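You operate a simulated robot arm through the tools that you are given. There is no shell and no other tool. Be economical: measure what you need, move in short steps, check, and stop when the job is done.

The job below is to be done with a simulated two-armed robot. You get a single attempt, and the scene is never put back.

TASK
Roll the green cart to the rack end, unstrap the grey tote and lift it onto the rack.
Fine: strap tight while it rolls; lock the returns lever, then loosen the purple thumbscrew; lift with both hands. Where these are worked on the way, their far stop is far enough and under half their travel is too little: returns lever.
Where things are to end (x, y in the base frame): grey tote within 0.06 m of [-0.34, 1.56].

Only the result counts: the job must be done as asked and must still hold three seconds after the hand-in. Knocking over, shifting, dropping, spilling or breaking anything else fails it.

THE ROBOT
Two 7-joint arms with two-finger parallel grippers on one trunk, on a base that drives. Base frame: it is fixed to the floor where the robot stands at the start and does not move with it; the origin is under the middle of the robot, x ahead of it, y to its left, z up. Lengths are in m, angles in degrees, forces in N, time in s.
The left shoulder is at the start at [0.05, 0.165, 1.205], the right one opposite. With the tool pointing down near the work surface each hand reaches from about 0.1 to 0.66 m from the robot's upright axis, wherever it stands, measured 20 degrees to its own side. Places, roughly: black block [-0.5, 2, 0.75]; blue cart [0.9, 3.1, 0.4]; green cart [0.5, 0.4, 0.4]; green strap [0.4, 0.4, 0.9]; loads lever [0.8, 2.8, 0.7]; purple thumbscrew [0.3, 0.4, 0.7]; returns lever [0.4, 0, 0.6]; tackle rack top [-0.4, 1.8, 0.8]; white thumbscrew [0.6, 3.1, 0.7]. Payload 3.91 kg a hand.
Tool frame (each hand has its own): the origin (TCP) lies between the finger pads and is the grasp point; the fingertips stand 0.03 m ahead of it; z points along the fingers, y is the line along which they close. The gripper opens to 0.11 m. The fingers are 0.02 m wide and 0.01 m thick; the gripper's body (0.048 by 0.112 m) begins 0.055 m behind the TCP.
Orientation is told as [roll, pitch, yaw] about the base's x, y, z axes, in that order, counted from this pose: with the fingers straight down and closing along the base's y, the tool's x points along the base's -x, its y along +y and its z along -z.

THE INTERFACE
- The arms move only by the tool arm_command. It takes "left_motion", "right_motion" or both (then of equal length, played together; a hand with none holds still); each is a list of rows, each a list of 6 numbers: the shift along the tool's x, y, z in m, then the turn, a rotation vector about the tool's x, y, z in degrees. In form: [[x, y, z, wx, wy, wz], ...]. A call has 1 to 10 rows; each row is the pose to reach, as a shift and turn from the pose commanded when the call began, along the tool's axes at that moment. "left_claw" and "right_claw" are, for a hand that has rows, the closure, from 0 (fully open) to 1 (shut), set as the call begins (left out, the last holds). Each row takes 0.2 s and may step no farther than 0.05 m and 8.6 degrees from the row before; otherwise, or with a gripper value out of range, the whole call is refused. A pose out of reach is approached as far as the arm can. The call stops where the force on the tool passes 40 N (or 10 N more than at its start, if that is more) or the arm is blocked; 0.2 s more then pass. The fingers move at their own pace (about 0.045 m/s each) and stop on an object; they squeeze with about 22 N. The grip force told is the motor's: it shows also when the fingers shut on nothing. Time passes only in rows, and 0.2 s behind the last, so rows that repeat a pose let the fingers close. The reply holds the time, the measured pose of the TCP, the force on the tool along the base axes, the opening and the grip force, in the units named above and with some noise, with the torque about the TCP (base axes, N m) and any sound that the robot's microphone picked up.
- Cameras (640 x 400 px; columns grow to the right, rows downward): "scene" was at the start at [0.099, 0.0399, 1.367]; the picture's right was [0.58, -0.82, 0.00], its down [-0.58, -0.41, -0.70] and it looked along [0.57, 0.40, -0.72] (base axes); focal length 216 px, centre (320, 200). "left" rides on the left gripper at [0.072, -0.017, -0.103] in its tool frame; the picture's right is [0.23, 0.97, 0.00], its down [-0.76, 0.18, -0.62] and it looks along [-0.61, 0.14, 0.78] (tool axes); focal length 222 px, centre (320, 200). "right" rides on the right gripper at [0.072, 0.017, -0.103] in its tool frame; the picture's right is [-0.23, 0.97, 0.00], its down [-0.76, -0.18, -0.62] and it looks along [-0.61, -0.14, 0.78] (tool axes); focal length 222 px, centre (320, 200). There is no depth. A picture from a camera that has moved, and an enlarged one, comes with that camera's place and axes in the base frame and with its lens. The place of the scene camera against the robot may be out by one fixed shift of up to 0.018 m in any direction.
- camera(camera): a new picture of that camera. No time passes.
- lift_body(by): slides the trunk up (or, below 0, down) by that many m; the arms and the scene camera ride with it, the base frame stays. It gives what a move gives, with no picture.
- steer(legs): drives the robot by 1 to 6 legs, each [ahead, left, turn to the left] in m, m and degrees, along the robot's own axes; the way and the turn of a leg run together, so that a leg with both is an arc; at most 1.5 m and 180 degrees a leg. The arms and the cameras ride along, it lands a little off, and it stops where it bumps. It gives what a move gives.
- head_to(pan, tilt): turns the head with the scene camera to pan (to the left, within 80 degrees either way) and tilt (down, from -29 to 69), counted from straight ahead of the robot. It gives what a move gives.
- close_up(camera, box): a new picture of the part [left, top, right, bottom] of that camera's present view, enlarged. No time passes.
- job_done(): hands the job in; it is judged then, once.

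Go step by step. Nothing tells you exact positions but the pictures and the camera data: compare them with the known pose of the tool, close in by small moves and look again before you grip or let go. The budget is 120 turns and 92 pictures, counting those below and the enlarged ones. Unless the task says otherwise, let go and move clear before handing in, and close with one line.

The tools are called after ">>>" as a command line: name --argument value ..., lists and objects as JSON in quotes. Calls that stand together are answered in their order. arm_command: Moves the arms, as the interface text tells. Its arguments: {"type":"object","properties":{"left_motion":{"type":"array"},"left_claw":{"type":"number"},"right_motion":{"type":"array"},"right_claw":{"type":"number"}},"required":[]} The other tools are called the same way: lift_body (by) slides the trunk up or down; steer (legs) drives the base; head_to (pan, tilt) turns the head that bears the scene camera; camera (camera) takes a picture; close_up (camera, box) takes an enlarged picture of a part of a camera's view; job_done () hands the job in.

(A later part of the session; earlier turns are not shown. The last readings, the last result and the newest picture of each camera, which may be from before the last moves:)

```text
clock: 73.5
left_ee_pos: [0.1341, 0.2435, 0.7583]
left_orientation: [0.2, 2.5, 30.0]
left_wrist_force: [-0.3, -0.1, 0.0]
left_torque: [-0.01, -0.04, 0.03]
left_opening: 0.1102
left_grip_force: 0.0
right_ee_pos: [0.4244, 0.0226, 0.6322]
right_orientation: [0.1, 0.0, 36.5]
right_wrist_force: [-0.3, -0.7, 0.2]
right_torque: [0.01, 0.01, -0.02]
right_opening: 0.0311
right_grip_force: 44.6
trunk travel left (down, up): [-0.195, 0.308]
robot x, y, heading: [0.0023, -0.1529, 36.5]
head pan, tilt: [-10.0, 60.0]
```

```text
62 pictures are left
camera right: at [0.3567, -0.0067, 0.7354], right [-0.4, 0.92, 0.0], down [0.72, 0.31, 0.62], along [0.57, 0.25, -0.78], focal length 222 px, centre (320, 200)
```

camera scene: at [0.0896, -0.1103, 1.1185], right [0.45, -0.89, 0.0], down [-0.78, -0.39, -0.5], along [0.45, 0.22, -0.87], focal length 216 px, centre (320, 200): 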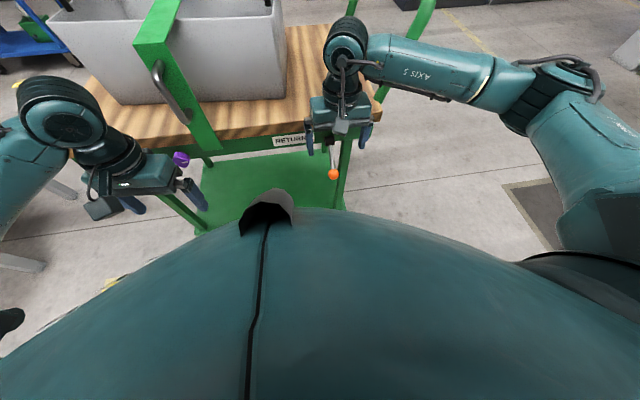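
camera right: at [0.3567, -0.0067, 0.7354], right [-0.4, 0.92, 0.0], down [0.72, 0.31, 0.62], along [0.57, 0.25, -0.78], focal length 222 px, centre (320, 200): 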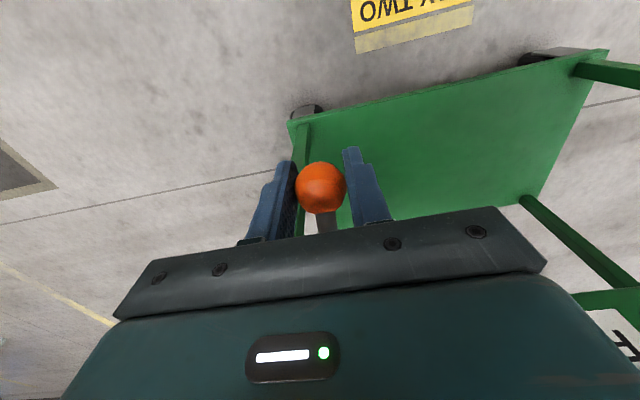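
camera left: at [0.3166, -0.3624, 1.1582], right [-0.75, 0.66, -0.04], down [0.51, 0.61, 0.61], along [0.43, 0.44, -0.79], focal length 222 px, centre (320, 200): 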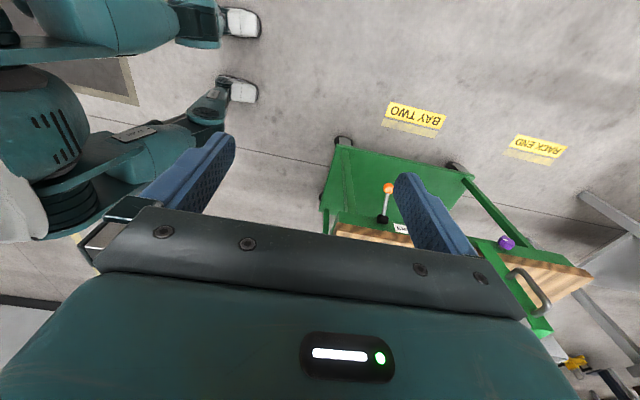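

The knob is held. I try swinging the lever upward along its arc, watching the force.

>>> arm_command --right_motion '[[0.008, 0, -0.009, 0, 0, 0], [0.0155, 0, -0.0172, 0, 0, 0], [0.022, 0, -0.028, 0, 0, 0], [0.027, 0, -0.0392, 0, 0, 0]]'

```text
clock: 74.5
left_ee_pos: [0.1353, 0.2447, 0.758]
left_orientation: [0.1, 2.6, 30.1]
left_wrist_force: [0.3, -0.7, 0.2]
left_torque: [-0.02, -0.01, 0.01]
left_opening: 0.1101
left_grip_force: 0.0
right_ee_pos: [0.402, 0.0086, 0.6722]
right_orientation: [0.1, -0.1, 36.5]
right_wrist_force: [14.1, 20.8, -7.1]
right_torque: [-0.49, 0.7, 0.08]
right_opening: 0.0312
right_grip_force: 45.4
trunk travel left (down, up): [-0.195, 0.308]
robot x, y, heading: [0.0024, -0.1499, 36.3]
head pan, tilt: [-10.0, 60.0]
```

>>> arm_command --right_motion '[[-0.01, 0, 0, 0, 0, 0], [-0.008, 0, -0.012, 0, 0, 0]]'

>>> camera --camera "right"

>>> close_up --camera "scene" --box '[270, 80, 410, 200]'

```text
clock: 75.1
left_ee_pos: [0.1335, 0.2433, 0.7585]
left_orientation: [0.2, 2.4, 30.1]
left_wrist_force: [0.3, 0.6, 0.0]
left_torque: [0.01, -0.01, 0.05]
left_opening: 0.1102
left_grip_force: 0.0
right_ee_pos: [0.4036, 0.0083, 0.6807]
right_orientation: [0.0, 0.8, 36.8]
right_wrist_force: [-25.6, -9.0, -12.5]
right_torque: [-0.59, 0.87, 0.08]
right_opening: 0.0317
right_grip_force: 44.6
trunk travel left (down, up): [-0.195, 0.308]
robot x, y, heading: [0.0052, -0.1515, 36.6]
head pan, tilt: [-10.0, 60.0]
```

```text
61 pictures are left
camera right: at [0.3377, -0.0209, 0.7847], right [-0.4, 0.92, 0.0], down [0.72, 0.32, 0.61], along [0.56, 0.24, -0.79], focal length 222 px, centre (320, 200)
```

right: 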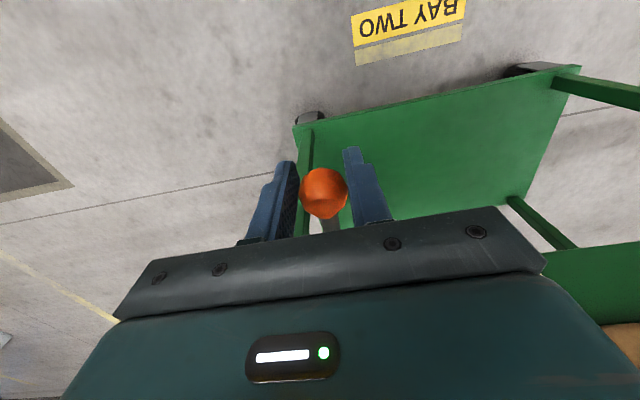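

```text
3.33 times, centred on (340, 140) of scene
camera zoom: at [0.0886, -0.1107, 1.1182], right [0.45, -0.89, 0.0], down [-0.77, -0.39, -0.5], along [0.45, 0.22, -0.87], focal length 718 px, centre (253, 400)
```

zoom: 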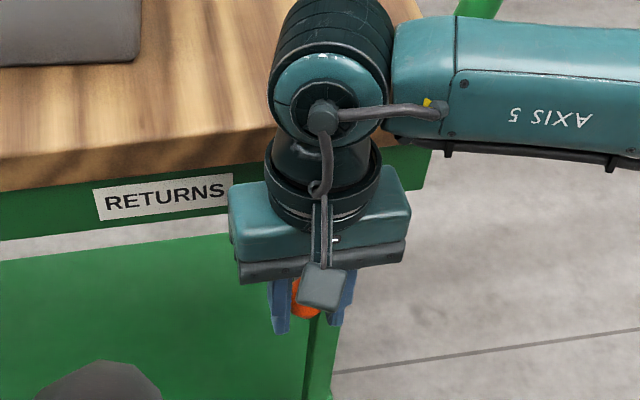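

The lever moves; it's now nearly level. I continue upward along the arc.

>>> arm_command --right_motion '[[0.004, 0, -0.01, 0, 0, 0], [0.003, 0, -0.02, 0, 0, 0], [0.001, 0, -0.03, 0, 0, 0], [-0.002, 0, -0.04, 0, 0, 0]]'

```text
clock: 76.1
left_ee_pos: [0.1337, 0.2447, 0.7581]
left_orientation: [0.1, 2.5, 30.1]
left_wrist_force: [-0.2, -0.3, -1.4]
left_torque: [0.0, 0.0, 0.01]
left_opening: 0.11
left_grip_force: 0.1
right_ee_pos: [0.4093, 0.0133, 0.7244]
right_orientation: [0.2, -0.1, 36.4]
right_wrist_force: [-14.1, 8.9, -11.6]
right_torque: [-0.63, 1.16, 0.09]
right_opening: 0.0308
right_grip_force: 44.5
trunk travel left (down, up): [-0.195, 0.308]
robot x, y, heading: [0.0044, -0.1535, 37.0]
head pan, tilt: [-10.0, 60.0]
```

>>> arm_command --right_motion '[[-0.006, 0, -0.01, 0, 0, 0], [-0.014, 0, -0.02, 0, 0, 0], [-0.022, 0, -0.028, 0, 0, 0], [-0.031, 0, -0.035, 0, 0, 0]]'

>>> camera --camera "right"

```text
clock: 76.9
left_ee_pos: [0.1337, 0.2431, 0.7597]
left_orientation: [0.2, 2.6, 30.0]
left_wrist_force: [0.1, 0.2, -0.2]
left_torque: [0.0, 0.01, 0.01]
left_opening: 0.11
left_grip_force: 0.1
right_ee_pos: [0.4215, 0.0215, 0.7491]
right_orientation: [-0.2, 1.2, 37.1]
right_wrist_force: [-5.5, -4.3, -1.5]
right_torque: [0.55, -0.76, 0.03]
right_opening: 0.0308
right_grip_force: 45.4
trunk travel left (down, up): [-0.195, 0.308]
robot x, y, heading: [0.0041, -0.1485, 36.6]
head pan, tilt: [-10.0, 60.0]
stopped in row 4 (right hand): the force on the tool passed its limit at 41 N (the readings are from after the stop); the commanded pose is now the measured one
```

```text
59 pictures are left
camera right: at [0.3569, -0.007, 0.8532], right [-0.41, 0.91, -0.01], down [0.72, 0.32, 0.61], along [0.56, 0.24, -0.79], focal length 222 px, centre (320, 200)
```

right: 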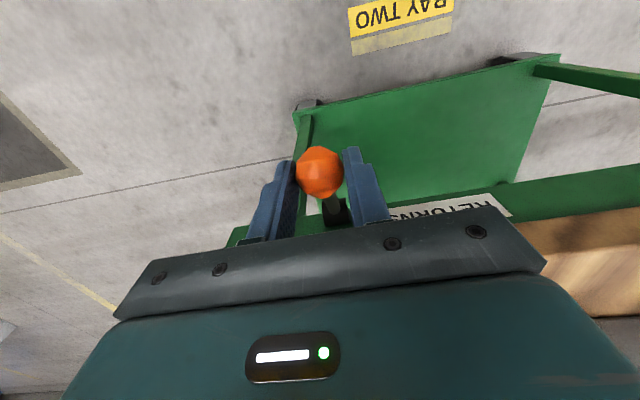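

>>> arm_command --right_motion '[[-0.006, 0, -0.006, 0, 0, 0], [-0.012, 0, -0.011, 0, 0, 0], [-0.02, 0, -0.016, 0, 0, 0]]'

>>> camera --camera "right"

```text
clock: 77.7
left_ee_pos: [0.1348, 0.2437, 0.7606]
left_orientation: [0.2, 2.6, 30.0]
left_wrist_force: [0.1, -0.2, 0.4]
left_torque: [0.01, -0.05, -0.04]
left_opening: 0.1101
left_grip_force: 0.1
right_ee_pos: [0.4426, 0.0349, 0.7708]
right_orientation: [0.1, 0.6, 36.6]
right_wrist_force: [-0.4, 1.0, 0.1]
right_torque: [0.03, -0.02, 0.0]
right_opening: 0.0
right_grip_force: 37.7
trunk travel left (down, up): [-0.195, 0.308]
robot x, y, heading: [0.0009, -0.1511, 36.3]
head pan, tilt: [-10.0, 60.0]
```

```text
58 pictures are left
camera right: at [0.3757, 0.0062, 0.8716], right [-0.4, 0.92, 0.0], down [0.72, 0.32, 0.62], along [0.56, 0.25, -0.79], focal length 222 px, centre (320, 200)
```

right: 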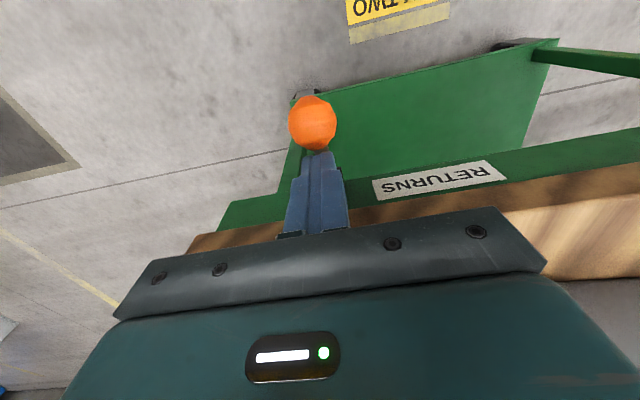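

The lever is up against its far stop and stays there. Now I rise and move right to take the handle bar from the side.

>>> lift_body --by 0.3

>>> steer --legs '[[0, -0.2, 0], [0.1, 0, 0]]'

>>> head_to --pan 0 --tilt 50

>>> camera --camera "scene"

```text
clock: 80.7
left_ee_pos: [0.1345, 0.2445, 1.0584]
left_orientation: [0.0, 2.4, 30.0]
left_wrist_force: [0.8, 0.2, 0.1]
left_torque: [0.0, 0.01, 0.0]
left_opening: 0.11
left_grip_force: 0.1
right_ee_pos: [0.4386, 0.034, 1.0651]
right_orientation: [-0.1, 1.1, 37.0]
right_wrist_force: [-0.9, -0.8, -1.4]
right_torque: [0.0, 0.0, 0.0]
right_opening: 0.0
right_grip_force: 38.3
trunk travel left (down, up): [-0.495, 0.008]
robot x, y, heading: [0.0025, -0.1504, 36.5]
head pan, tilt: [-10.0, 60.0]
```

```text
clock: 83.9
left_ee_pos: [0.3351, 0.1433, 1.0588]
left_orientation: [0.2, 2.5, 30.1]
left_wrist_force: [-0.3, 0.6, 0.0]
left_torque: [-0.06, 0.01, 0.0]
left_opening: 0.1099
left_grip_force: 0.0
right_ee_pos: [0.6396, -0.0671, 1.064]
right_orientation: [0.0, 1.0, 37.0]
right_wrist_force: [0.1, 0.1, 0.0]
right_torque: [-0.03, -0.01, 0.01]
right_opening: 0.0
right_grip_force: 37.7
trunk travel left (down, up): [-0.495, 0.008]
robot x, y, heading: [0.1997, -0.25, 36.8]
head pan, tilt: [-10.0, 60.0]
```

```text
clock: 84.6
left_ee_pos: [0.3338, 0.1422, 1.059]
left_orientation: [0.3, 2.6, 30.1]
left_wrist_force: [0.2, -0.5, 0.7]
left_torque: [0.0, 0.0, 0.0]
left_opening: 0.11
left_grip_force: 0.0
right_ee_pos: [0.6396, -0.0662, 1.0645]
right_orientation: [0.0, 1.1, 36.9]
right_wrist_force: [0.1, -0.8, 0.4]
right_torque: [0.02, 0.0, 0.0]
right_opening: 0.0
right_grip_force: 38.2
trunk travel left (down, up): [-0.495, 0.008]
robot x, y, heading: [0.2049, -0.2535, 36.3]
head pan, tilt: [0.0, 50.0]
```

```text
57 pictures are left
camera scene: at [0.2911, -0.1955, 1.431], right [0.59, -0.8, 0.0], down [-0.62, -0.46, -0.64], along [0.52, 0.38, -0.77], focal length 216 px, centre (320, 200)
```

scene: 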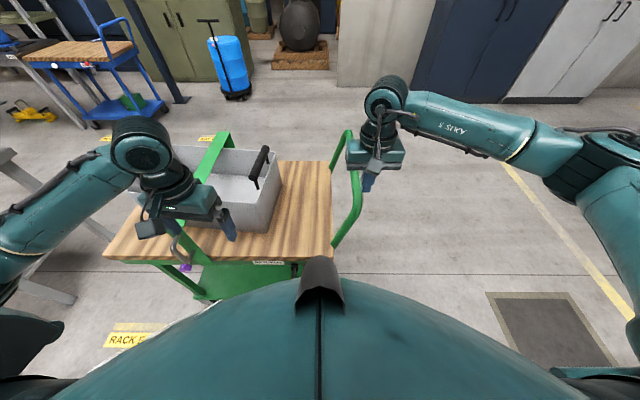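

The hand is lined up with the bar; I reach 0.165 m further over it, opening the fingers, and look.

>>> arm_command --right_motion '[[-0.04, 0, 0, 0, -1, 0], [-0.08, 0, 0, 0, -1, 0], [-0.12, 0, 0, 0, -1, 0], [-0.165, 0, 0, 0, -1, 0], [-0.165, 0, 0, 0, -1, 0]]' --right_claw 0

>>> camera --camera "right"

>>> camera --camera "scene"

```text
clock: 85.8
left_ee_pos: [0.3337, 0.1421, 1.0588]
left_orientation: [0.2, 2.6, 30.0]
left_wrist_force: [0.1, -0.2, 0.1]
left_torque: [-0.01, 0.01, 0.0]
left_opening: 0.1099
left_grip_force: 0.0
right_ee_pos: [0.7702, 0.0321, 1.0608]
right_orientation: [0.0, 0.0, 37.2]
right_wrist_force: [0.9, 0.2, 0.3]
right_torque: [0.01, 0.01, -0.03]
right_opening: 0.1042
right_grip_force: 0.1
trunk travel left (down, up): [-0.495, 0.008]
robot x, y, heading: [0.2019, -0.255, 36.4]
head pan, tilt: [0.0, 50.0]
```

```text
56 pictures are left
camera right: at [0.7045, 0.0021, 1.1638], right [-0.41, 0.91, 0.0], down [0.71, 0.32, 0.62], along [0.57, 0.25, -0.78], focal length 222 px, centre (320, 200)
```

right: 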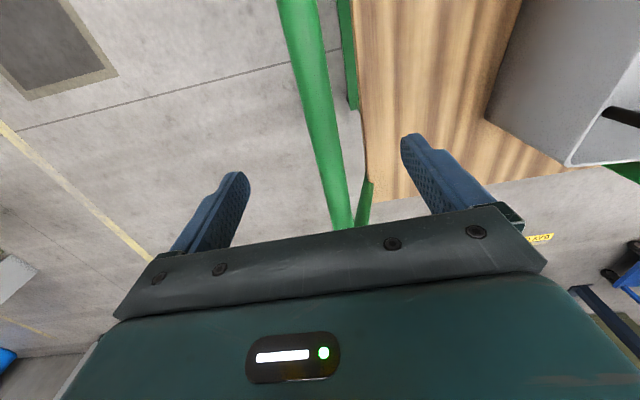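

```text
55 pictures are left
camera scene: at [0.2914, -0.1962, 1.4311], right [0.6, -0.8, 0.0], down [-0.62, -0.46, -0.64], along [0.52, 0.38, -0.77], focal length 216 px, centre (320, 200)
```

scene: 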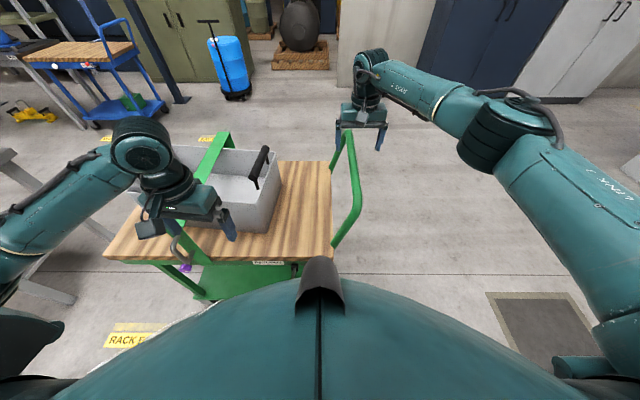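

The bar is centred between the fingers. I draw the left hand back, lower the trunk 0.11 m, and grip.

>>> arm_command --left_motion '[[0.03, 0, 0, 0, 0, 0], [0.06, 0, 0, 0, 0, 0]]'

>>> lift_body --by -0.115

>>> arm_command --right_motion '[[0, 0, 0, 0, 0, 0], [0, 0, 0, 0, 0, 0], [0, 0, 0, 0, 0, 0], [0, 0, 0, 0, 0, 0], [0, 0, 0, 0, 0, 0]]' --right_claw 1

>>> camera --camera "right"

```text
clock: 86.4
left_ee_pos: [0.2815, 0.1125, 1.0612]
left_orientation: [0.3, 2.5, 30.2]
left_wrist_force: [0.3, 0.0, 0.9]
left_torque: [-0.03, 0.02, 0.01]
left_opening: 0.1101
left_grip_force: 0.1
right_ee_pos: [0.77, 0.0338, 1.0616]
right_orientation: [-0.2, 0.1, 37.0]
right_wrist_force: [0.3, 0.4, 0.2]
right_torque: [-0.02, -0.01, -0.04]
right_opening: 0.1101
right_grip_force: 0.0
trunk travel left (down, up): [-0.495, 0.008]
robot x, y, heading: [0.2025, -0.2487, 36.4]
head pan, tilt: [0.0, 50.0]
```

```text
clock: 87.8
left_ee_pos: [0.2831, 0.1121, 0.9459]
left_orientation: [0.3, 2.6, 30.0]
left_wrist_force: [0.1, 0.3, 0.7]
left_torque: [0.01, 0.01, -0.01]
left_opening: 0.1104
left_grip_force: 0.0
right_ee_pos: [0.7714, 0.0332, 0.947]
right_orientation: [0.0, 0.1, 37.0]
right_wrist_force: [-0.1, -0.3, 0.3]
right_torque: [0.03, -0.02, 0.0]
right_opening: 0.1101
right_grip_force: 0.0
trunk travel left (down, up): [-0.38, 0.123]
robot x, y, heading: [0.2016, -0.2533, 36.7]
head pan, tilt: [0.0, 50.0]
```

```text
clock: 89.0
left_ee_pos: [0.282, 0.1131, 0.9452]
left_orientation: [0.2, 2.5, 30.1]
left_wrist_force: [0.1, -0.4, 0.3]
left_torque: [-0.02, 0.06, -0.03]
left_opening: 0.11
left_grip_force: 0.1
right_ee_pos: [0.7705, 0.0342, 0.9456]
right_orientation: [0.0, 0.1, 37.1]
right_wrist_force: [-3.3, 4.9, -0.6]
right_torque: [-0.07, -0.13, -0.28]
right_opening: 0.0283
right_grip_force: 26.5
trunk travel left (down, up): [-0.38, 0.123]
robot x, y, heading: [0.2017, -0.2528, 36.5]
head pan, tilt: [0.0, 50.0]
```

```text
54 pictures are left
camera right: at [0.7032, 0.0041, 1.0488], right [-0.41, 0.91, 0.0], down [0.72, 0.32, 0.62], along [0.57, 0.25, -0.78], focal length 222 px, centre (320, 200)
```

right: 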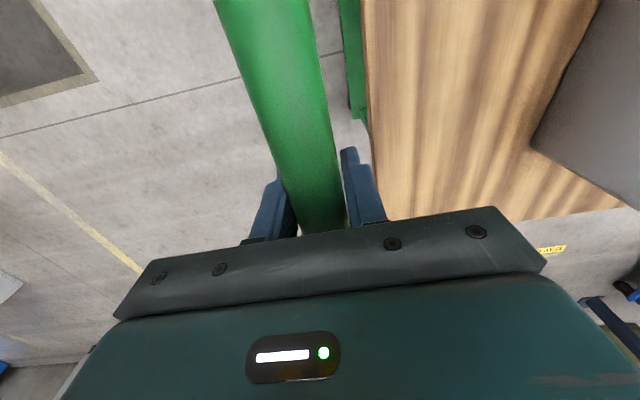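

The bar is held. I test rolling by 0.08 m to my left (along the cart).

>>> steer --legs '[[0, 0.08, 0]]'

>>> camera --camera "scene"

```text
clock: 90.4
left_ee_pos: [0.236, 0.1759, 0.9464]
left_orientation: [0.3, 2.5, 30.1]
left_wrist_force: [-0.3, -0.4, 0.3]
left_torque: [-0.01, -0.05, 0.01]
left_opening: 0.1097
left_grip_force: 0.1
right_ee_pos: [0.7242, 0.0964, 0.9457]
right_orientation: [-0.1, 0.0, 37.1]
right_wrist_force: [2.5, 6.4, -0.9]
right_torque: [0.35, -0.12, -0.49]
right_opening: 0.0277
right_grip_force: 44.7
trunk travel left (down, up): [-0.38, 0.123]
robot x, y, heading: [0.1533, -0.1898, 36.6]
head pan, tilt: [0.0, 50.0]
```

```text
53 pictures are left
camera scene: at [0.2445, -0.1314, 1.316], right [0.6, -0.8, 0.0], down [-0.62, -0.46, -0.64], along [0.52, 0.38, -0.77], focal length 216 px, centre (320, 200)
```

scene: 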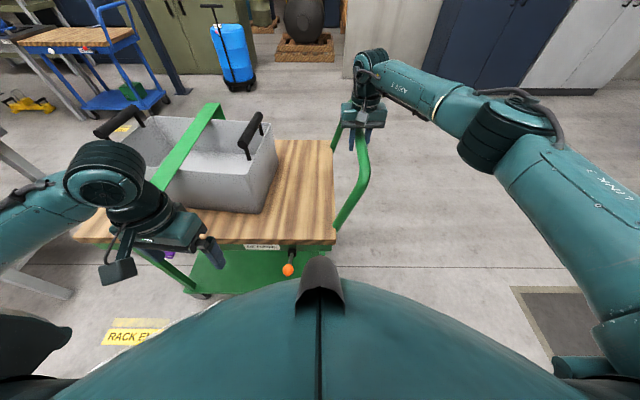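

The cart rolls freely now. I continue 0.5 m and then look at the gap to the rack.

>>> steer --legs '[[0, 0.25, 0], [0, 0.25, 0]]'

>>> head_to --pan 40 --tilt 45

>>> camera --camera "scene"

```text
clock: 95.6
left_ee_pos: [-0.0586, 0.5776, 0.9461]
left_orientation: [0.2, 2.5, 30.0]
left_wrist_force: [-1.1, 0.1, -0.2]
left_torque: [0.01, -0.01, 0.0]
left_opening: 0.1098
left_grip_force: 0.1
right_ee_pos: [0.4294, 0.5011, 0.9459]
right_orientation: [0.1, -0.4, 37.1]
right_wrist_force: [26.2, 21.9, 9.6]
right_torque: [-0.37, 0.34, -0.9]
right_opening: 0.0279
right_grip_force: 45.1
trunk travel left (down, up): [-0.38, 0.123]
robot x, y, heading: [-0.1417, 0.2148, 36.7]
head pan, tilt: [0.0, 50.0]
```

```text
clock: 96.7
left_ee_pos: [-0.0596, 0.5777, 0.9451]
left_orientation: [0.2, 2.6, 30.0]
left_wrist_force: [-0.1, 0.1, 0.0]
left_torque: [0.0, 0.02, -0.03]
left_opening: 0.11
left_grip_force: 0.1
right_ee_pos: [0.4301, 0.5, 0.9468]
right_orientation: [0.1, -0.6, 37.1]
right_wrist_force: [7.0, 11.2, -10.1]
right_torque: [0.17, -0.63, -1.13]
right_opening: 0.0277
right_grip_force: 44.9
trunk travel left (down, up): [-0.38, 0.123]
robot x, y, heading: [-0.1402, 0.2173, 36.4]
head pan, tilt: [40.0, 45.0]
```

```text
52 pictures are left
camera scene: at [-0.0931, 0.3041, 1.3226], right [0.97, -0.23, 0.0], down [-0.17, -0.69, -0.71], along [0.16, 0.69, -0.71], focal length 216 px, centre (320, 200)
```

scene: 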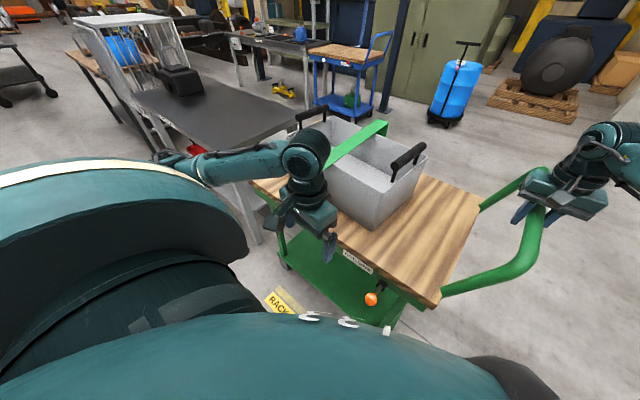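

>>> camera --camera "left"

>>> close_up --camera "scene" --box '[150, 80, 350, 220]'

```text
51 pictures are left
camera left: at [-0.1099, 0.5286, 1.0506], right [-0.68, 0.73, 0.01], down [0.6, 0.55, 0.59], along [0.42, 0.41, -0.81], focal length 222 px, centre (320, 200)
```

left: 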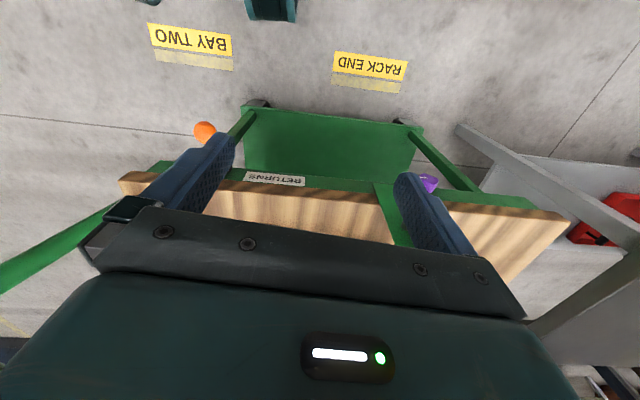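

```text
2.86 times, centred on (250, 150) of scene
camera zoom: at [-0.0931, 0.3041, 1.3226], right [0.97, -0.23, 0.0], down [-0.17, -0.69, -0.71], along [0.16, 0.69, -0.71], focal length 616 px, centre (520, 343)
```

zoom: 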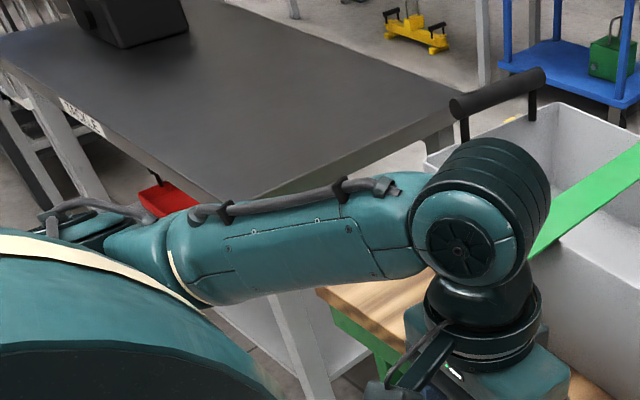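

Deck spans u≈0.21–0.97 (centre 0.59) and the RACK END mark is at 0.73, the rack edge at ≈1.17. I roll 0.14 m more.

>>> steer --legs '[[0, 0.07, 0], [0, 0.07, 0]]'

>>> camera --camera "left"

>>> camera --camera "scene"

```text
clock: 98.9
left_ee_pos: [-0.141, 0.6861, 0.9454]
left_orientation: [0.2, 2.4, 29.8]
left_wrist_force: [0.0, 0.1, -0.2]
left_torque: [0.03, 0.02, 0.01]
left_opening: 0.11
left_grip_force: 0.0
right_ee_pos: [0.3573, 0.5991, 0.946]
right_orientation: [-1.0, -0.5, 36.2]
right_wrist_force: [2.5, 0.5, -0.9]
right_torque: [0.04, 0.36, 0.19]
right_opening: 0.0277
right_grip_force: 45.0
trunk travel left (down, up): [-0.38, 0.123]
robot x, y, heading: [-0.2234, 0.323, 36.2]
head pan, tilt: [40.0, 45.0]
stopped in leg 2: the force on the tool passed its limit at 42 N (the readings are from after the stop); the commanded pose is now the measured one
```

```text
49 pictures are left
camera left: at [-0.1913, 0.6375, 1.0512], right [-0.68, 0.73, 0.01], down [0.6, 0.55, 0.59], along [0.42, 0.41, -0.81], focal length 222 px, centre (320, 200)
```

left: 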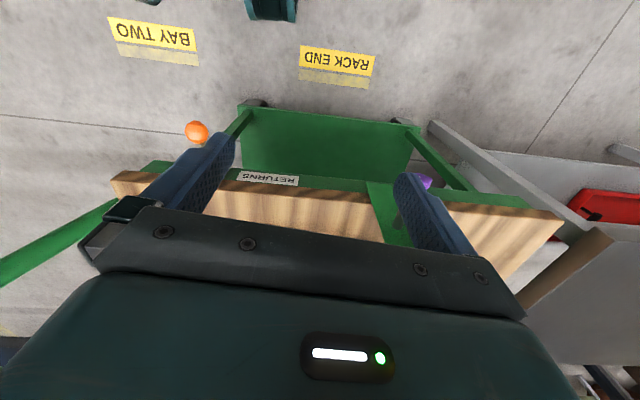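

```text
48 pictures are left
camera scene: at [-0.1756, 0.4125, 1.3229], right [0.97, -0.24, 0.0], down [-0.17, -0.69, -0.71], along [0.17, 0.69, -0.71], focal length 216 px, centre (320, 200)
```

scene: 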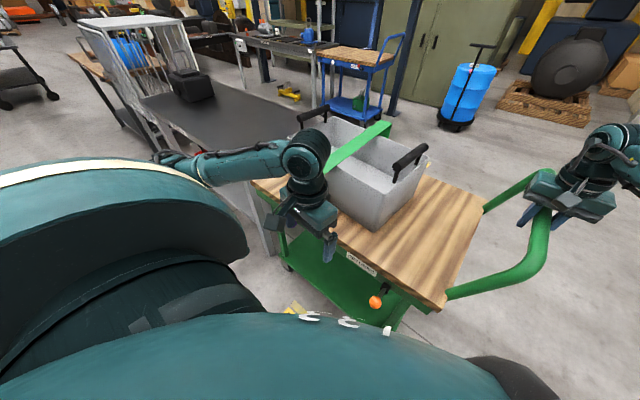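

The cart stopped with its front about 0.05 m from the rack and its centre at the RACK END mark. I release the bar, rise, and bring the right hand over the lever knob, now near u=0.47.

>>> arm_command --right_motion '[[0, 0, 0, 0, 0, 0], [0, 0, 0, 0, 0, 0], [0, 0, 0, 0, 0, 0], [0, 0, 0, 0, 0, 0], [0, 0, 0, 0, 0, 0]]' --right_claw 0

>>> lift_body --by 0.115

>>> arm_command --right_motion '[[0.035, 0.0, 0, 0, 0, 0], [0.08, 0, 0, 0, 0, 0], [0.12, 0.02, 0, 0, 0, 0], [0.16, 0.04, 0, 0, 0, 0], [0.2, 0.07, 0, 0, 0, 0], [0.23, 0.1, 0, 0, 0, 0], [0.26, 0.135, 0, 0, 0, 0], [0.28, 0.17, 0, 0, 0, 0], [0.29, 0.198, 0, 0, 0, 0], [0.29, 0.198, 0, 0, 0, 0]]' --left_motion '[[0, 0, -0.04, 0, 0, 0], [0, 0, -0.08, 0, 0, 0], [0, 0, -0.1, 0, 0, 0], [0, 0, -0.1, 0, 0, 0], [0, 0, -0.1, 0, 0, 0], [0, 0, -0.1, 0, 0, 0], [0, 0, -0.1, 0, 0, 0], [0, 0, -0.1, 0, 0, 0], [0, 0, -0.1, 0, 0, 0], [0, 0, -0.1, 0, 0, 0]]'

>>> camera --camera "right"

```text
clock: 100.1
left_ee_pos: [-0.1419, 0.6869, 0.9462]
left_orientation: [0.1, 2.5, 29.8]
left_wrist_force: [-0.3, 0.4, 0.1]
left_torque: [-0.02, 0.01, -0.03]
left_opening: 0.1098
left_grip_force: 0.0
right_ee_pos: [0.356, 0.5994, 0.9477]
right_orientation: [-0.9, -0.6, 36.2]
right_wrist_force: [0.1, -1.5, 0.3]
right_torque: [-0.01, -0.03, 0.0]
right_opening: 0.1101
right_grip_force: 0.0
trunk travel left (down, up): [-0.38, 0.123]
robot x, y, heading: [-0.2242, 0.3229, 36.3]
head pan, tilt: [40.0, 45.0]
```

```text
clock: 101.6
left_ee_pos: [-0.1404, 0.6867, 1.0619]
left_orientation: [0.3, 2.5, 29.8]
left_wrist_force: [0.1, 0.6, -0.1]
left_torque: [-0.01, -0.01, 0.06]
left_opening: 0.1098
left_grip_force: 0.1
right_ee_pos: [0.3571, 0.5993, 1.0621]
right_orientation: [-0.9, -0.5, 36.1]
right_wrist_force: [0.2, 0.1, 0.3]
right_torque: [-0.02, 0.01, 0.02]
right_opening: 0.1098
right_grip_force: 0.1
trunk travel left (down, up): [-0.495, 0.008]
robot x, y, heading: [-0.2231, 0.322, 36.6]
head pan, tilt: [40.0, 45.0]
```

```text
clock: 103.8
left_ee_pos: [-0.1369, 0.6894, 1.161]
left_orientation: [0.2, 2.5, 29.9]
left_wrist_force: [-0.5, -0.1, 0.1]
left_torque: [0.01, 0.01, 0.01]
left_opening: 0.1101
left_grip_force: 0.1
right_ee_pos: [0.0048, 0.588, 1.0566]
right_orientation: [-0.9, -0.6, 36.1]
right_wrist_force: [0.0, -0.4, 0.3]
right_torque: [-0.03, 0.03, 0.01]
right_opening: 0.1101
right_grip_force: 0.1
trunk travel left (down, up): [-0.495, 0.008]
robot x, y, heading: [-0.2234, 0.3216, 36.3]
head pan, tilt: [40.0, 45.0]
```

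```text
47 pictures are left
camera right: at [-0.064, 0.5604, 1.1576], right [-0.39, 0.92, -0.01], down [0.71, 0.31, 0.63], along [0.59, 0.24, -0.77], focal length 222 px, centre (320, 200)
```

right: 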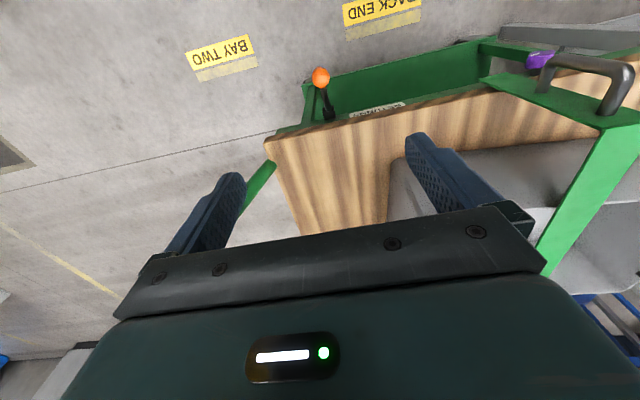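

The hand is right above the knob (0.008, 0.588, 0.735). I lower the trunk and check.

>>> lift_body --by -0.3

>>> camera --camera "right"

```text
clock: 106.8
left_ee_pos: [-0.1373, 0.6891, 0.8604]
left_orientation: [0.2, 2.6, 29.9]
left_wrist_force: [0.4, 0.4, -0.1]
left_torque: [-0.01, 0.02, -0.01]
left_opening: 0.1099
left_grip_force: 0.1
right_ee_pos: [0.0053, 0.589, 0.7557]
right_orientation: [-0.9, -0.5, 36.2]
right_wrist_force: [0.3, 0.1, -0.5]
right_torque: [0.0, 0.0, 0.0]
right_opening: 0.1101
right_grip_force: 0.1
trunk travel left (down, up): [-0.195, 0.308]
robot x, y, heading: [-0.2228, 0.3218, 36.2]
head pan, tilt: [40.0, 45.0]
```

```text
46 pictures are left
camera right: at [-0.064, 0.5605, 0.8577], right [-0.39, 0.92, -0.01], down [0.71, 0.31, 0.63], along [0.59, 0.24, -0.77], focal length 222 px, centre (320, 200)
```

right: 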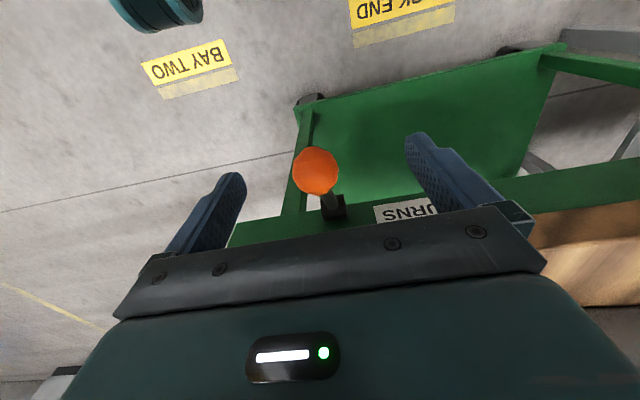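

>>> arm_command --right_motion '[[0, -0.002, 0.02, 0, 0, 0], [0, -0.002, 0.02, 0, 0, 0]]'

>>> arm_command --right_motion '[[0, 0, 0, 0, 0, 0], [0, 0, 0, 0, 0, 0], [0, 0, 0, 0, 0, 0], [0, 0, 0, 0, 0, 0], [0, 0, 0, 0, 0, 0], [0, 0, 0, 0, 0, 0]]' --right_claw 1

>>> camera --camera "right"

```text
clock: 107.4
left_ee_pos: [-0.1363, 0.6894, 0.8616]
left_orientation: [0.2, 2.5, 29.9]
left_wrist_force: [0.2, -0.9, -0.1]
left_torque: [0.03, 0.0, -0.01]
left_opening: 0.1101
left_grip_force: 0.0
right_ee_pos: [0.0073, 0.5871, 0.7365]
right_orientation: [-0.9, -0.4, 36.1]
right_wrist_force: [0.9, 0.3, -0.1]
right_torque: [0.02, -0.01, -0.03]
right_opening: 0.1098
right_grip_force: 0.0
trunk travel left (down, up): [-0.195, 0.308]
robot x, y, heading: [-0.2211, 0.3227, 36.3]
head pan, tilt: [40.0, 45.0]
```

```text
clock: 108.8
left_ee_pos: [-0.1361, 0.6894, 0.8607]
left_orientation: [0.2, 2.5, 29.9]
left_wrist_force: [0.2, 0.0, 0.9]
left_torque: [0.01, 0.02, -0.03]
left_opening: 0.1102
left_grip_force: 0.0
right_ee_pos: [0.0075, 0.5849, 0.7351]
right_orientation: [-1.0, -0.5, 36.1]
right_wrist_force: [3.4, -7.8, 1.4]
right_torque: [-0.08, -0.06, -0.02]
right_opening: 0.0311
right_grip_force: 45.2
trunk travel left (down, up): [-0.195, 0.308]
robot x, y, heading: [-0.2245, 0.3224, 36.1]
head pan, tilt: [40.0, 45.0]
```

```text
45 pictures are left
camera right: at [-0.0616, 0.5578, 0.8377], right [-0.39, 0.92, -0.01], down [0.71, 0.31, 0.63], along [0.59, 0.24, -0.77], focal length 222 px, centre (320, 200)
```

right: 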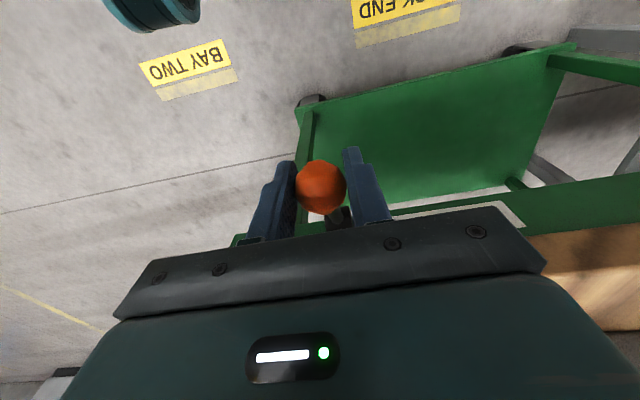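

The knob is held. I swing it down along the arc.

>>> arm_command --right_motion '[[0.0045, 0, 0.008, 0, 0, 0], [0.0075, 0, 0.015, 0, 0, 0], [0.0105, 0, 0.025, 0, 0, 0], [0.0124, 0, 0.035, 0, 0, 0], [0.0132, 0, 0.045, 0, 0, 0], [0.0124, 0, 0.055, 0, 0, 0]]'

>>> arm_command --right_motion '[[-0.0025, 0, 0.01, 0, 0, 0], [-0.006, 0, 0.02, 0, 0, 0], [-0.0125, 0, 0.034, 0, 0, 0], [-0.0195, 0, 0.044, 0, 0, 0], [-0.024, 0, 0.05, 0, 0, 0]]'

>>> camera --camera "right"

```text
clock: 110.2
left_ee_pos: [-0.1378, 0.6879, 0.861]
left_orientation: [0.3, 2.5, 30.0]
left_wrist_force: [0.5, 0.0, -0.1]
left_torque: [-0.03, 0.01, 0.0]
left_opening: 0.1099
left_grip_force: 0.2
right_ee_pos: [-0.0042, 0.5759, 0.6798]
right_orientation: [-1.0, -0.4, 36.2]
right_wrist_force: [2.2, -19.2, 13.5]
right_torque: [0.7, -0.98, -0.08]
right_opening: 0.0307
right_grip_force: 45.0
trunk travel left (down, up): [-0.195, 0.308]
robot x, y, heading: [-0.2232, 0.3258, 36.2]
head pan, tilt: [40.0, 45.0]
```

```text
clock: 111.4
left_ee_pos: [-0.1375, 0.6878, 0.8604]
left_orientation: [0.2, 2.4, 30.0]
left_wrist_force: [0.1, -0.6, -0.5]
left_torque: [-0.03, -0.01, 0.02]
left_opening: 0.1097
left_grip_force: 0.1
right_ee_pos: [0.0163, 0.592, 0.6303]
right_orientation: [-0.9, -0.4, 36.3]
right_wrist_force: [-13.4, -22.8, -3.1]
right_torque: [0.85, -0.94, 0.09]
right_opening: 0.0308
right_grip_force: 44.8
trunk travel left (down, up): [-0.195, 0.308]
robot x, y, heading: [-0.2245, 0.3199, 36.3]
head pan, tilt: [40.0, 45.0]
```

```text
44 pictures are left
camera right: at [-0.0528, 0.5635, 0.7327], right [-0.39, 0.92, -0.01], down [0.71, 0.31, 0.63], along [0.58, 0.24, -0.78], focal length 222 px, centre (320, 200)
```

right: 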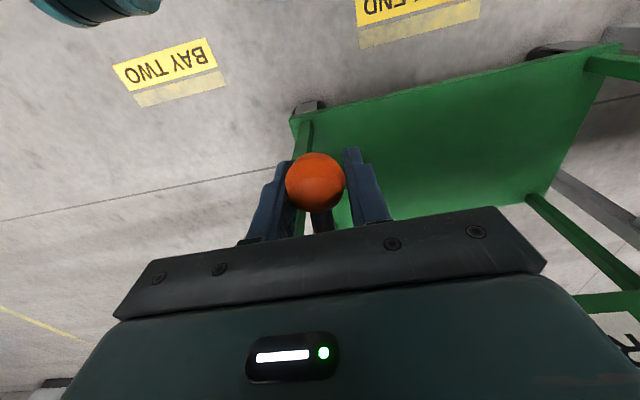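

The lever is back at the original (locked) low position; I nudge it a bit further against the stop, then release.

>>> arm_command --right_motion '[[-0.001, 0, 0.004, 0, 0, 0], [-0.003, 0, 0.008, 0, 0, 0]]'

>>> arm_command --right_motion '[[0, 0, 0, 0, 0, 0], [0, 0, 0, 0, 0, 0], [0, 0, 0, 0, 0, 0], [0, 0, 0, 0, 0, 0], [0, 0, -0.04, 0, 0, 0], [0, 0, -0.08, 0, 0, 0], [0, 0, -0.12, 0, 0, 0]]' --right_claw 0

>>> camera --camera "right"

>>> camera --camera "scene"

```text
clock: 112.0
left_ee_pos: [-0.138, 0.6886, 0.8612]
left_orientation: [0.2, 2.4, 29.9]
left_wrist_force: [0.9, -0.3, 0.4]
left_torque: [-0.01, 0.02, 0.03]
left_opening: 0.11
left_grip_force: 0.1
right_ee_pos: [0.0217, 0.5962, 0.6253]
right_orientation: [-0.8, -0.8, 36.1]
right_wrist_force: [-5.6, -9.0, 2.9]
right_torque: [0.52, -0.66, 0.06]
right_opening: 0.0301
right_grip_force: 44.9
trunk travel left (down, up): [-0.195, 0.308]
robot x, y, heading: [-0.2206, 0.3187, 36.3]
head pan, tilt: [40.0, 45.0]
```

```text
clock: 113.6
left_ee_pos: [-0.1367, 0.6899, 0.86]
left_orientation: [0.2, 2.5, 29.9]
left_wrist_force: [1.2, 0.3, 0.2]
left_torque: [0.0, 0.01, -0.01]
left_opening: 0.11
left_grip_force: 0.0
right_ee_pos: [0.0194, 0.5966, 0.7431]
right_orientation: [-0.8, -0.5, 36.2]
right_wrist_force: [0.3, 1.4, 0.2]
right_torque: [-0.03, 0.01, 0.02]
right_opening: 0.1101
right_grip_force: 0.1
trunk travel left (down, up): [-0.195, 0.308]
robot x, y, heading: [-0.2226, 0.3233, 36.2]
head pan, tilt: [40.0, 45.0]
```

```text
43 pictures are left
camera right: at [-0.0507, 0.5679, 0.8444], right [-0.39, 0.92, -0.01], down [0.71, 0.31, 0.63], along [0.59, 0.24, -0.77], focal length 222 px, centre (320, 200)
```

right: 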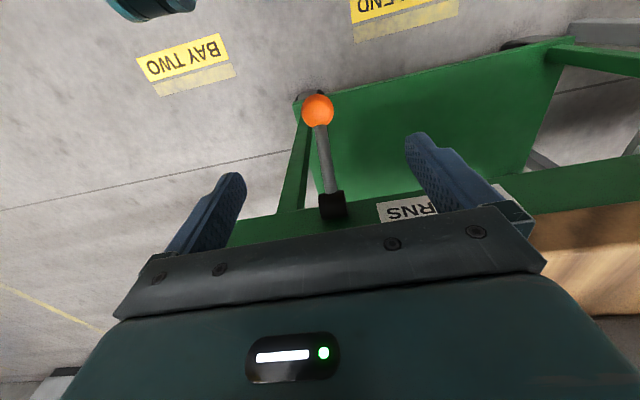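

```text
42 pictures are left
camera scene: at [-0.176, 0.4124, 1.1379], right [0.97, -0.24, 0.0], down [-0.17, -0.69, -0.71], along [0.17, 0.69, -0.71], focal length 216 px, centre (320, 200)
```

scene: 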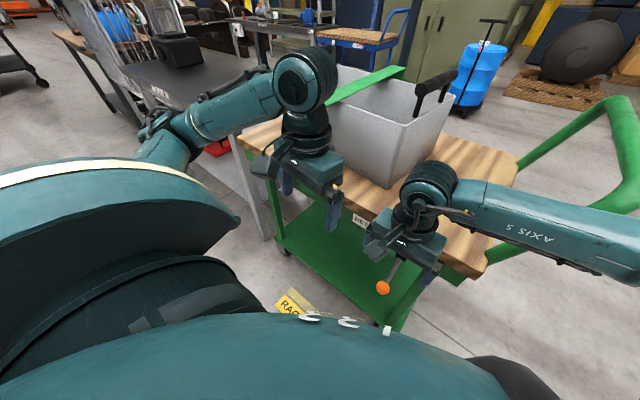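

The lever is down (locked). Next is the purple thumbscrew near (-0.165, 0.92, 0.71); I look at it with the left camera.

>>> camera --camera "left"

>>> close_up --camera "left" --box '[360, 100, 520, 240]'

```text
41 pictures are left
camera left: at [-0.1877, 0.6395, 0.9656], right [-0.68, 0.73, 0.01], down [0.6, 0.55, 0.59], along [0.42, 0.41, -0.81], focal length 222 px, centre (320, 200)
```

left: 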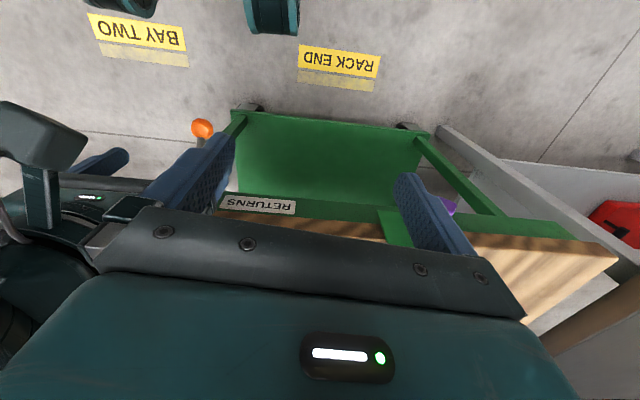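

```text
2.86 times, centred on (440, 170) of left
camera zoom: at [-0.1877, 0.6395, 0.9656], right [-0.68, 0.73, 0.01], down [0.6, 0.55, 0.59], along [0.42, 0.41, -0.81], focal length 635 px, centre (-23, 286)
```

zoom: 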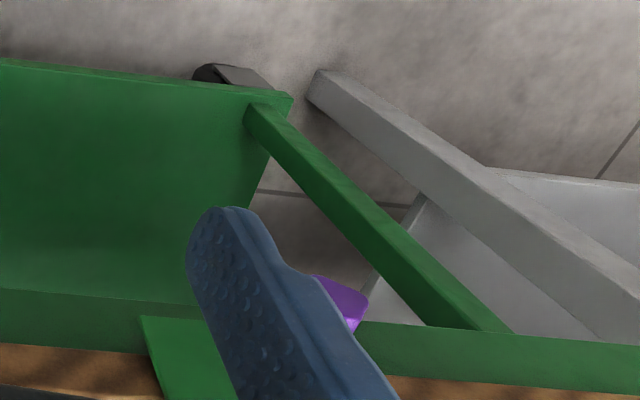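

The screw is hidden behind a finger. I back away from the cart, move left, and pitch the left hand to point horizontally toward the screw.

>>> steer --legs '[[-0.28, 0, 0], [0, 0.2, 0]]'

>>> arm_command --left_motion '[[-0.025, 0, 0, 0, -8.5, 0], [-0.05, 0, 0, 0, -17, 0], [-0.075, 0, 0, 0, -25.5, 0], [-0.1, 0, 0, 0, -34, 0], [-0.125, 0, 0, 0, -42.5, 0], [-0.15, 0, 0.01, 0, -51, 0], [-0.175, 0, 0.02, 0, -59.5, 0], [-0.2, 0, 0.03, 0, -68, 0], [-0.22, 0, 0.04, 0, -76.5, 0], [-0.24, 0, 0.05, 0, -85, 0]]'

>>> camera --camera "left"

>>> camera --camera "scene"

```text
clock: 117.5
left_ee_pos: [-0.4789, 0.6841, 0.8615]
left_orientation: [0.1, 2.6, 29.6]
left_wrist_force: [0.4, 1.3, -0.8]
left_torque: [-0.02, 0.02, 0.01]
left_opening: 0.1098
left_grip_force: 0.0
right_ee_pos: [-0.3244, 0.5915, 0.7427]
right_orientation: [-0.9, -0.5, 35.9]
right_wrist_force: [0.1, 0.8, 0.1]
right_torque: [0.02, 0.02, -0.02]
right_opening: 0.1099
right_grip_force: 0.0
trunk travel left (down, up): [-0.195, 0.308]
robot x, y, heading: [-0.5677, 0.3154, 36.1]
head pan, tilt: [40.0, 45.0]
```

```text
clock: 119.7
left_ee_pos: [-0.2735, 0.8018, 0.8007]
left_orientation: [1.9, -82.5, 27.9]
left_wrist_force: [-0.5, 0.1, -0.3]
left_torque: [0.01, 0.01, -0.02]
left_opening: 0.1098
left_grip_force: 0.0
right_ee_pos: [-0.3232, 0.5907, 0.7419]
right_orientation: [-0.8, -0.5, 36.0]
right_wrist_force: [0.6, 0.8, -1.3]
right_torque: [-0.02, 0.0, -0.02]
right_opening: 0.1099
right_grip_force: 0.1
trunk travel left (down, up): [-0.195, 0.308]
robot x, y, heading: [-0.5664, 0.318, 36.1]
head pan, tilt: [40.0, 45.0]
```

```text
39 pictures are left
camera left: at [-0.3616, 0.7319, 0.7408], right [-0.51, 0.83, -0.22], down [-0.54, -0.11, 0.84], along [0.67, 0.54, 0.5], focal length 222 px, centre (320, 200)
```

left: 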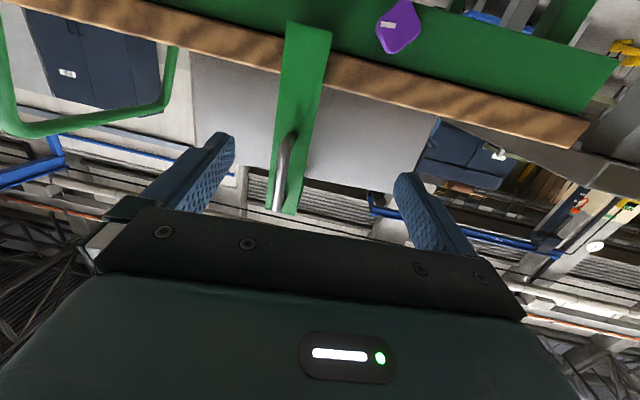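

```text
38 pictures are left
camera scene: at [-0.5188, 0.4079, 1.138], right [0.97, -0.24, 0.0], down [-0.17, -0.69, -0.71], along [0.17, 0.69, -0.71], focal length 216 px, centre (320, 200)
```

scene: 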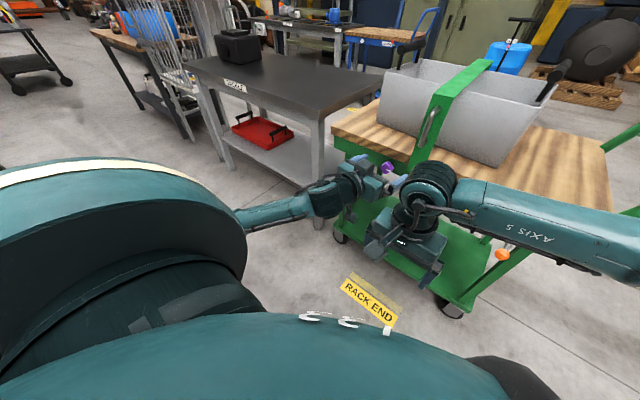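

>>> close_up --camera "left" --box '[340, 0, 460, 75]'

>>> close_up --camera "scene" --box '[310, 60, 510, 260]'

```text
5.33 times, centred on (400, 38) of left
camera zoom: at [-0.3616, 0.7319, 0.7408], right [-0.51, 0.83, -0.22], down [-0.54, -0.11, 0.84], along [0.67, 0.54, 0.5], focal length 1185 px, centre (-107, 1067)
```

zoom: 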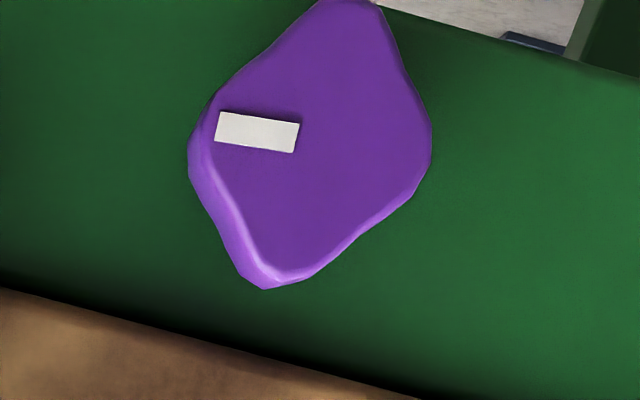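

```text
2.00 times, centred on (410, 160) of scene
camera zoom: at [-0.5188, 0.4079, 1.138], right [0.97, -0.24, 0.0], down [-0.17, -0.69, -0.71], along [0.17, 0.69, -0.71], focal length 431 px, centre (140, 280)
```

zoom: 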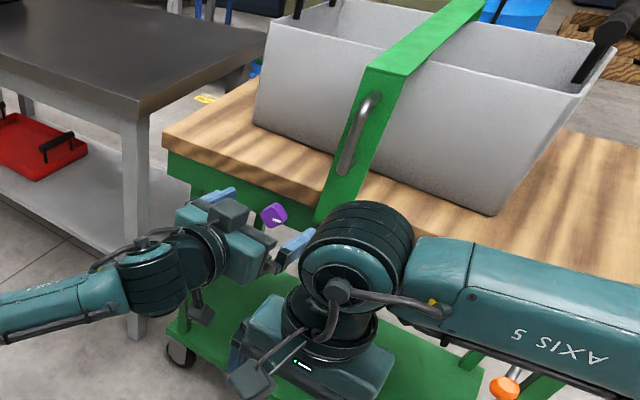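

The screw is a lobed purple knob at about (-0.172, 0.92, 0.70). I align the left hand's axis with it and shift the right hand out of the way.

>>> arm_command --left_motion '[[0.031, 0.013, 0.018, -2.1, -2.5, 0], [0.062, 0.025, 0.036, -4.2, -5, 0], [0.094, 0.038, 0.054, -6.3, -7.5, 0], [0.094, 0.038, 0.054, -6.3, -7.5, 0]]' --right_motion '[[0, -0.04, 0, 0, 0, 0], [0, -0.08, 0, 0, 0, 0], [0, -0.12, 0, 0, 0, 0], [0, -0.15, 0, 0, 0, 0]]'

>>> camera --camera "left"

```text
clock: 120.7
left_ee_pos: [-0.2556, 0.8553, 0.7006]
left_orientation: [95.7, -89.3, -59.8]
left_wrist_force: [-0.6, 0.2, -0.3]
left_torque: [-0.01, 0.0, 0.02]
left_opening: 0.1096
left_grip_force: 0.1
right_ee_pos: [-0.2359, 0.4675, 0.7452]
right_orientation: [-0.8, -0.5, 35.9]
right_wrist_force: [-0.4, 0.0, 0.3]
right_torque: [0.02, -0.01, -0.01]
right_opening: 0.1099
right_grip_force: 0.1
trunk travel left (down, up): [-0.195, 0.308]
robot x, y, heading: [-0.5642, 0.3188, 36.0]
head pan, tilt: [40.0, 45.0]
```

```text
35 pictures are left
camera left: at [-0.3292, 0.7816, 0.6253], right [-0.57, 0.79, -0.22], down [-0.6, -0.23, 0.76], along [0.55, 0.57, 0.61], focal length 222 px, centre (320, 200)
```

left: 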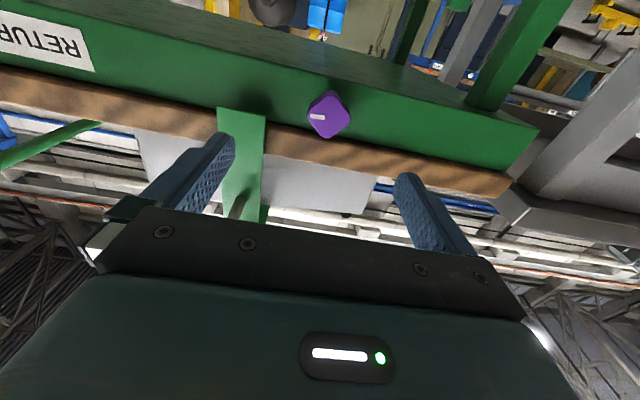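

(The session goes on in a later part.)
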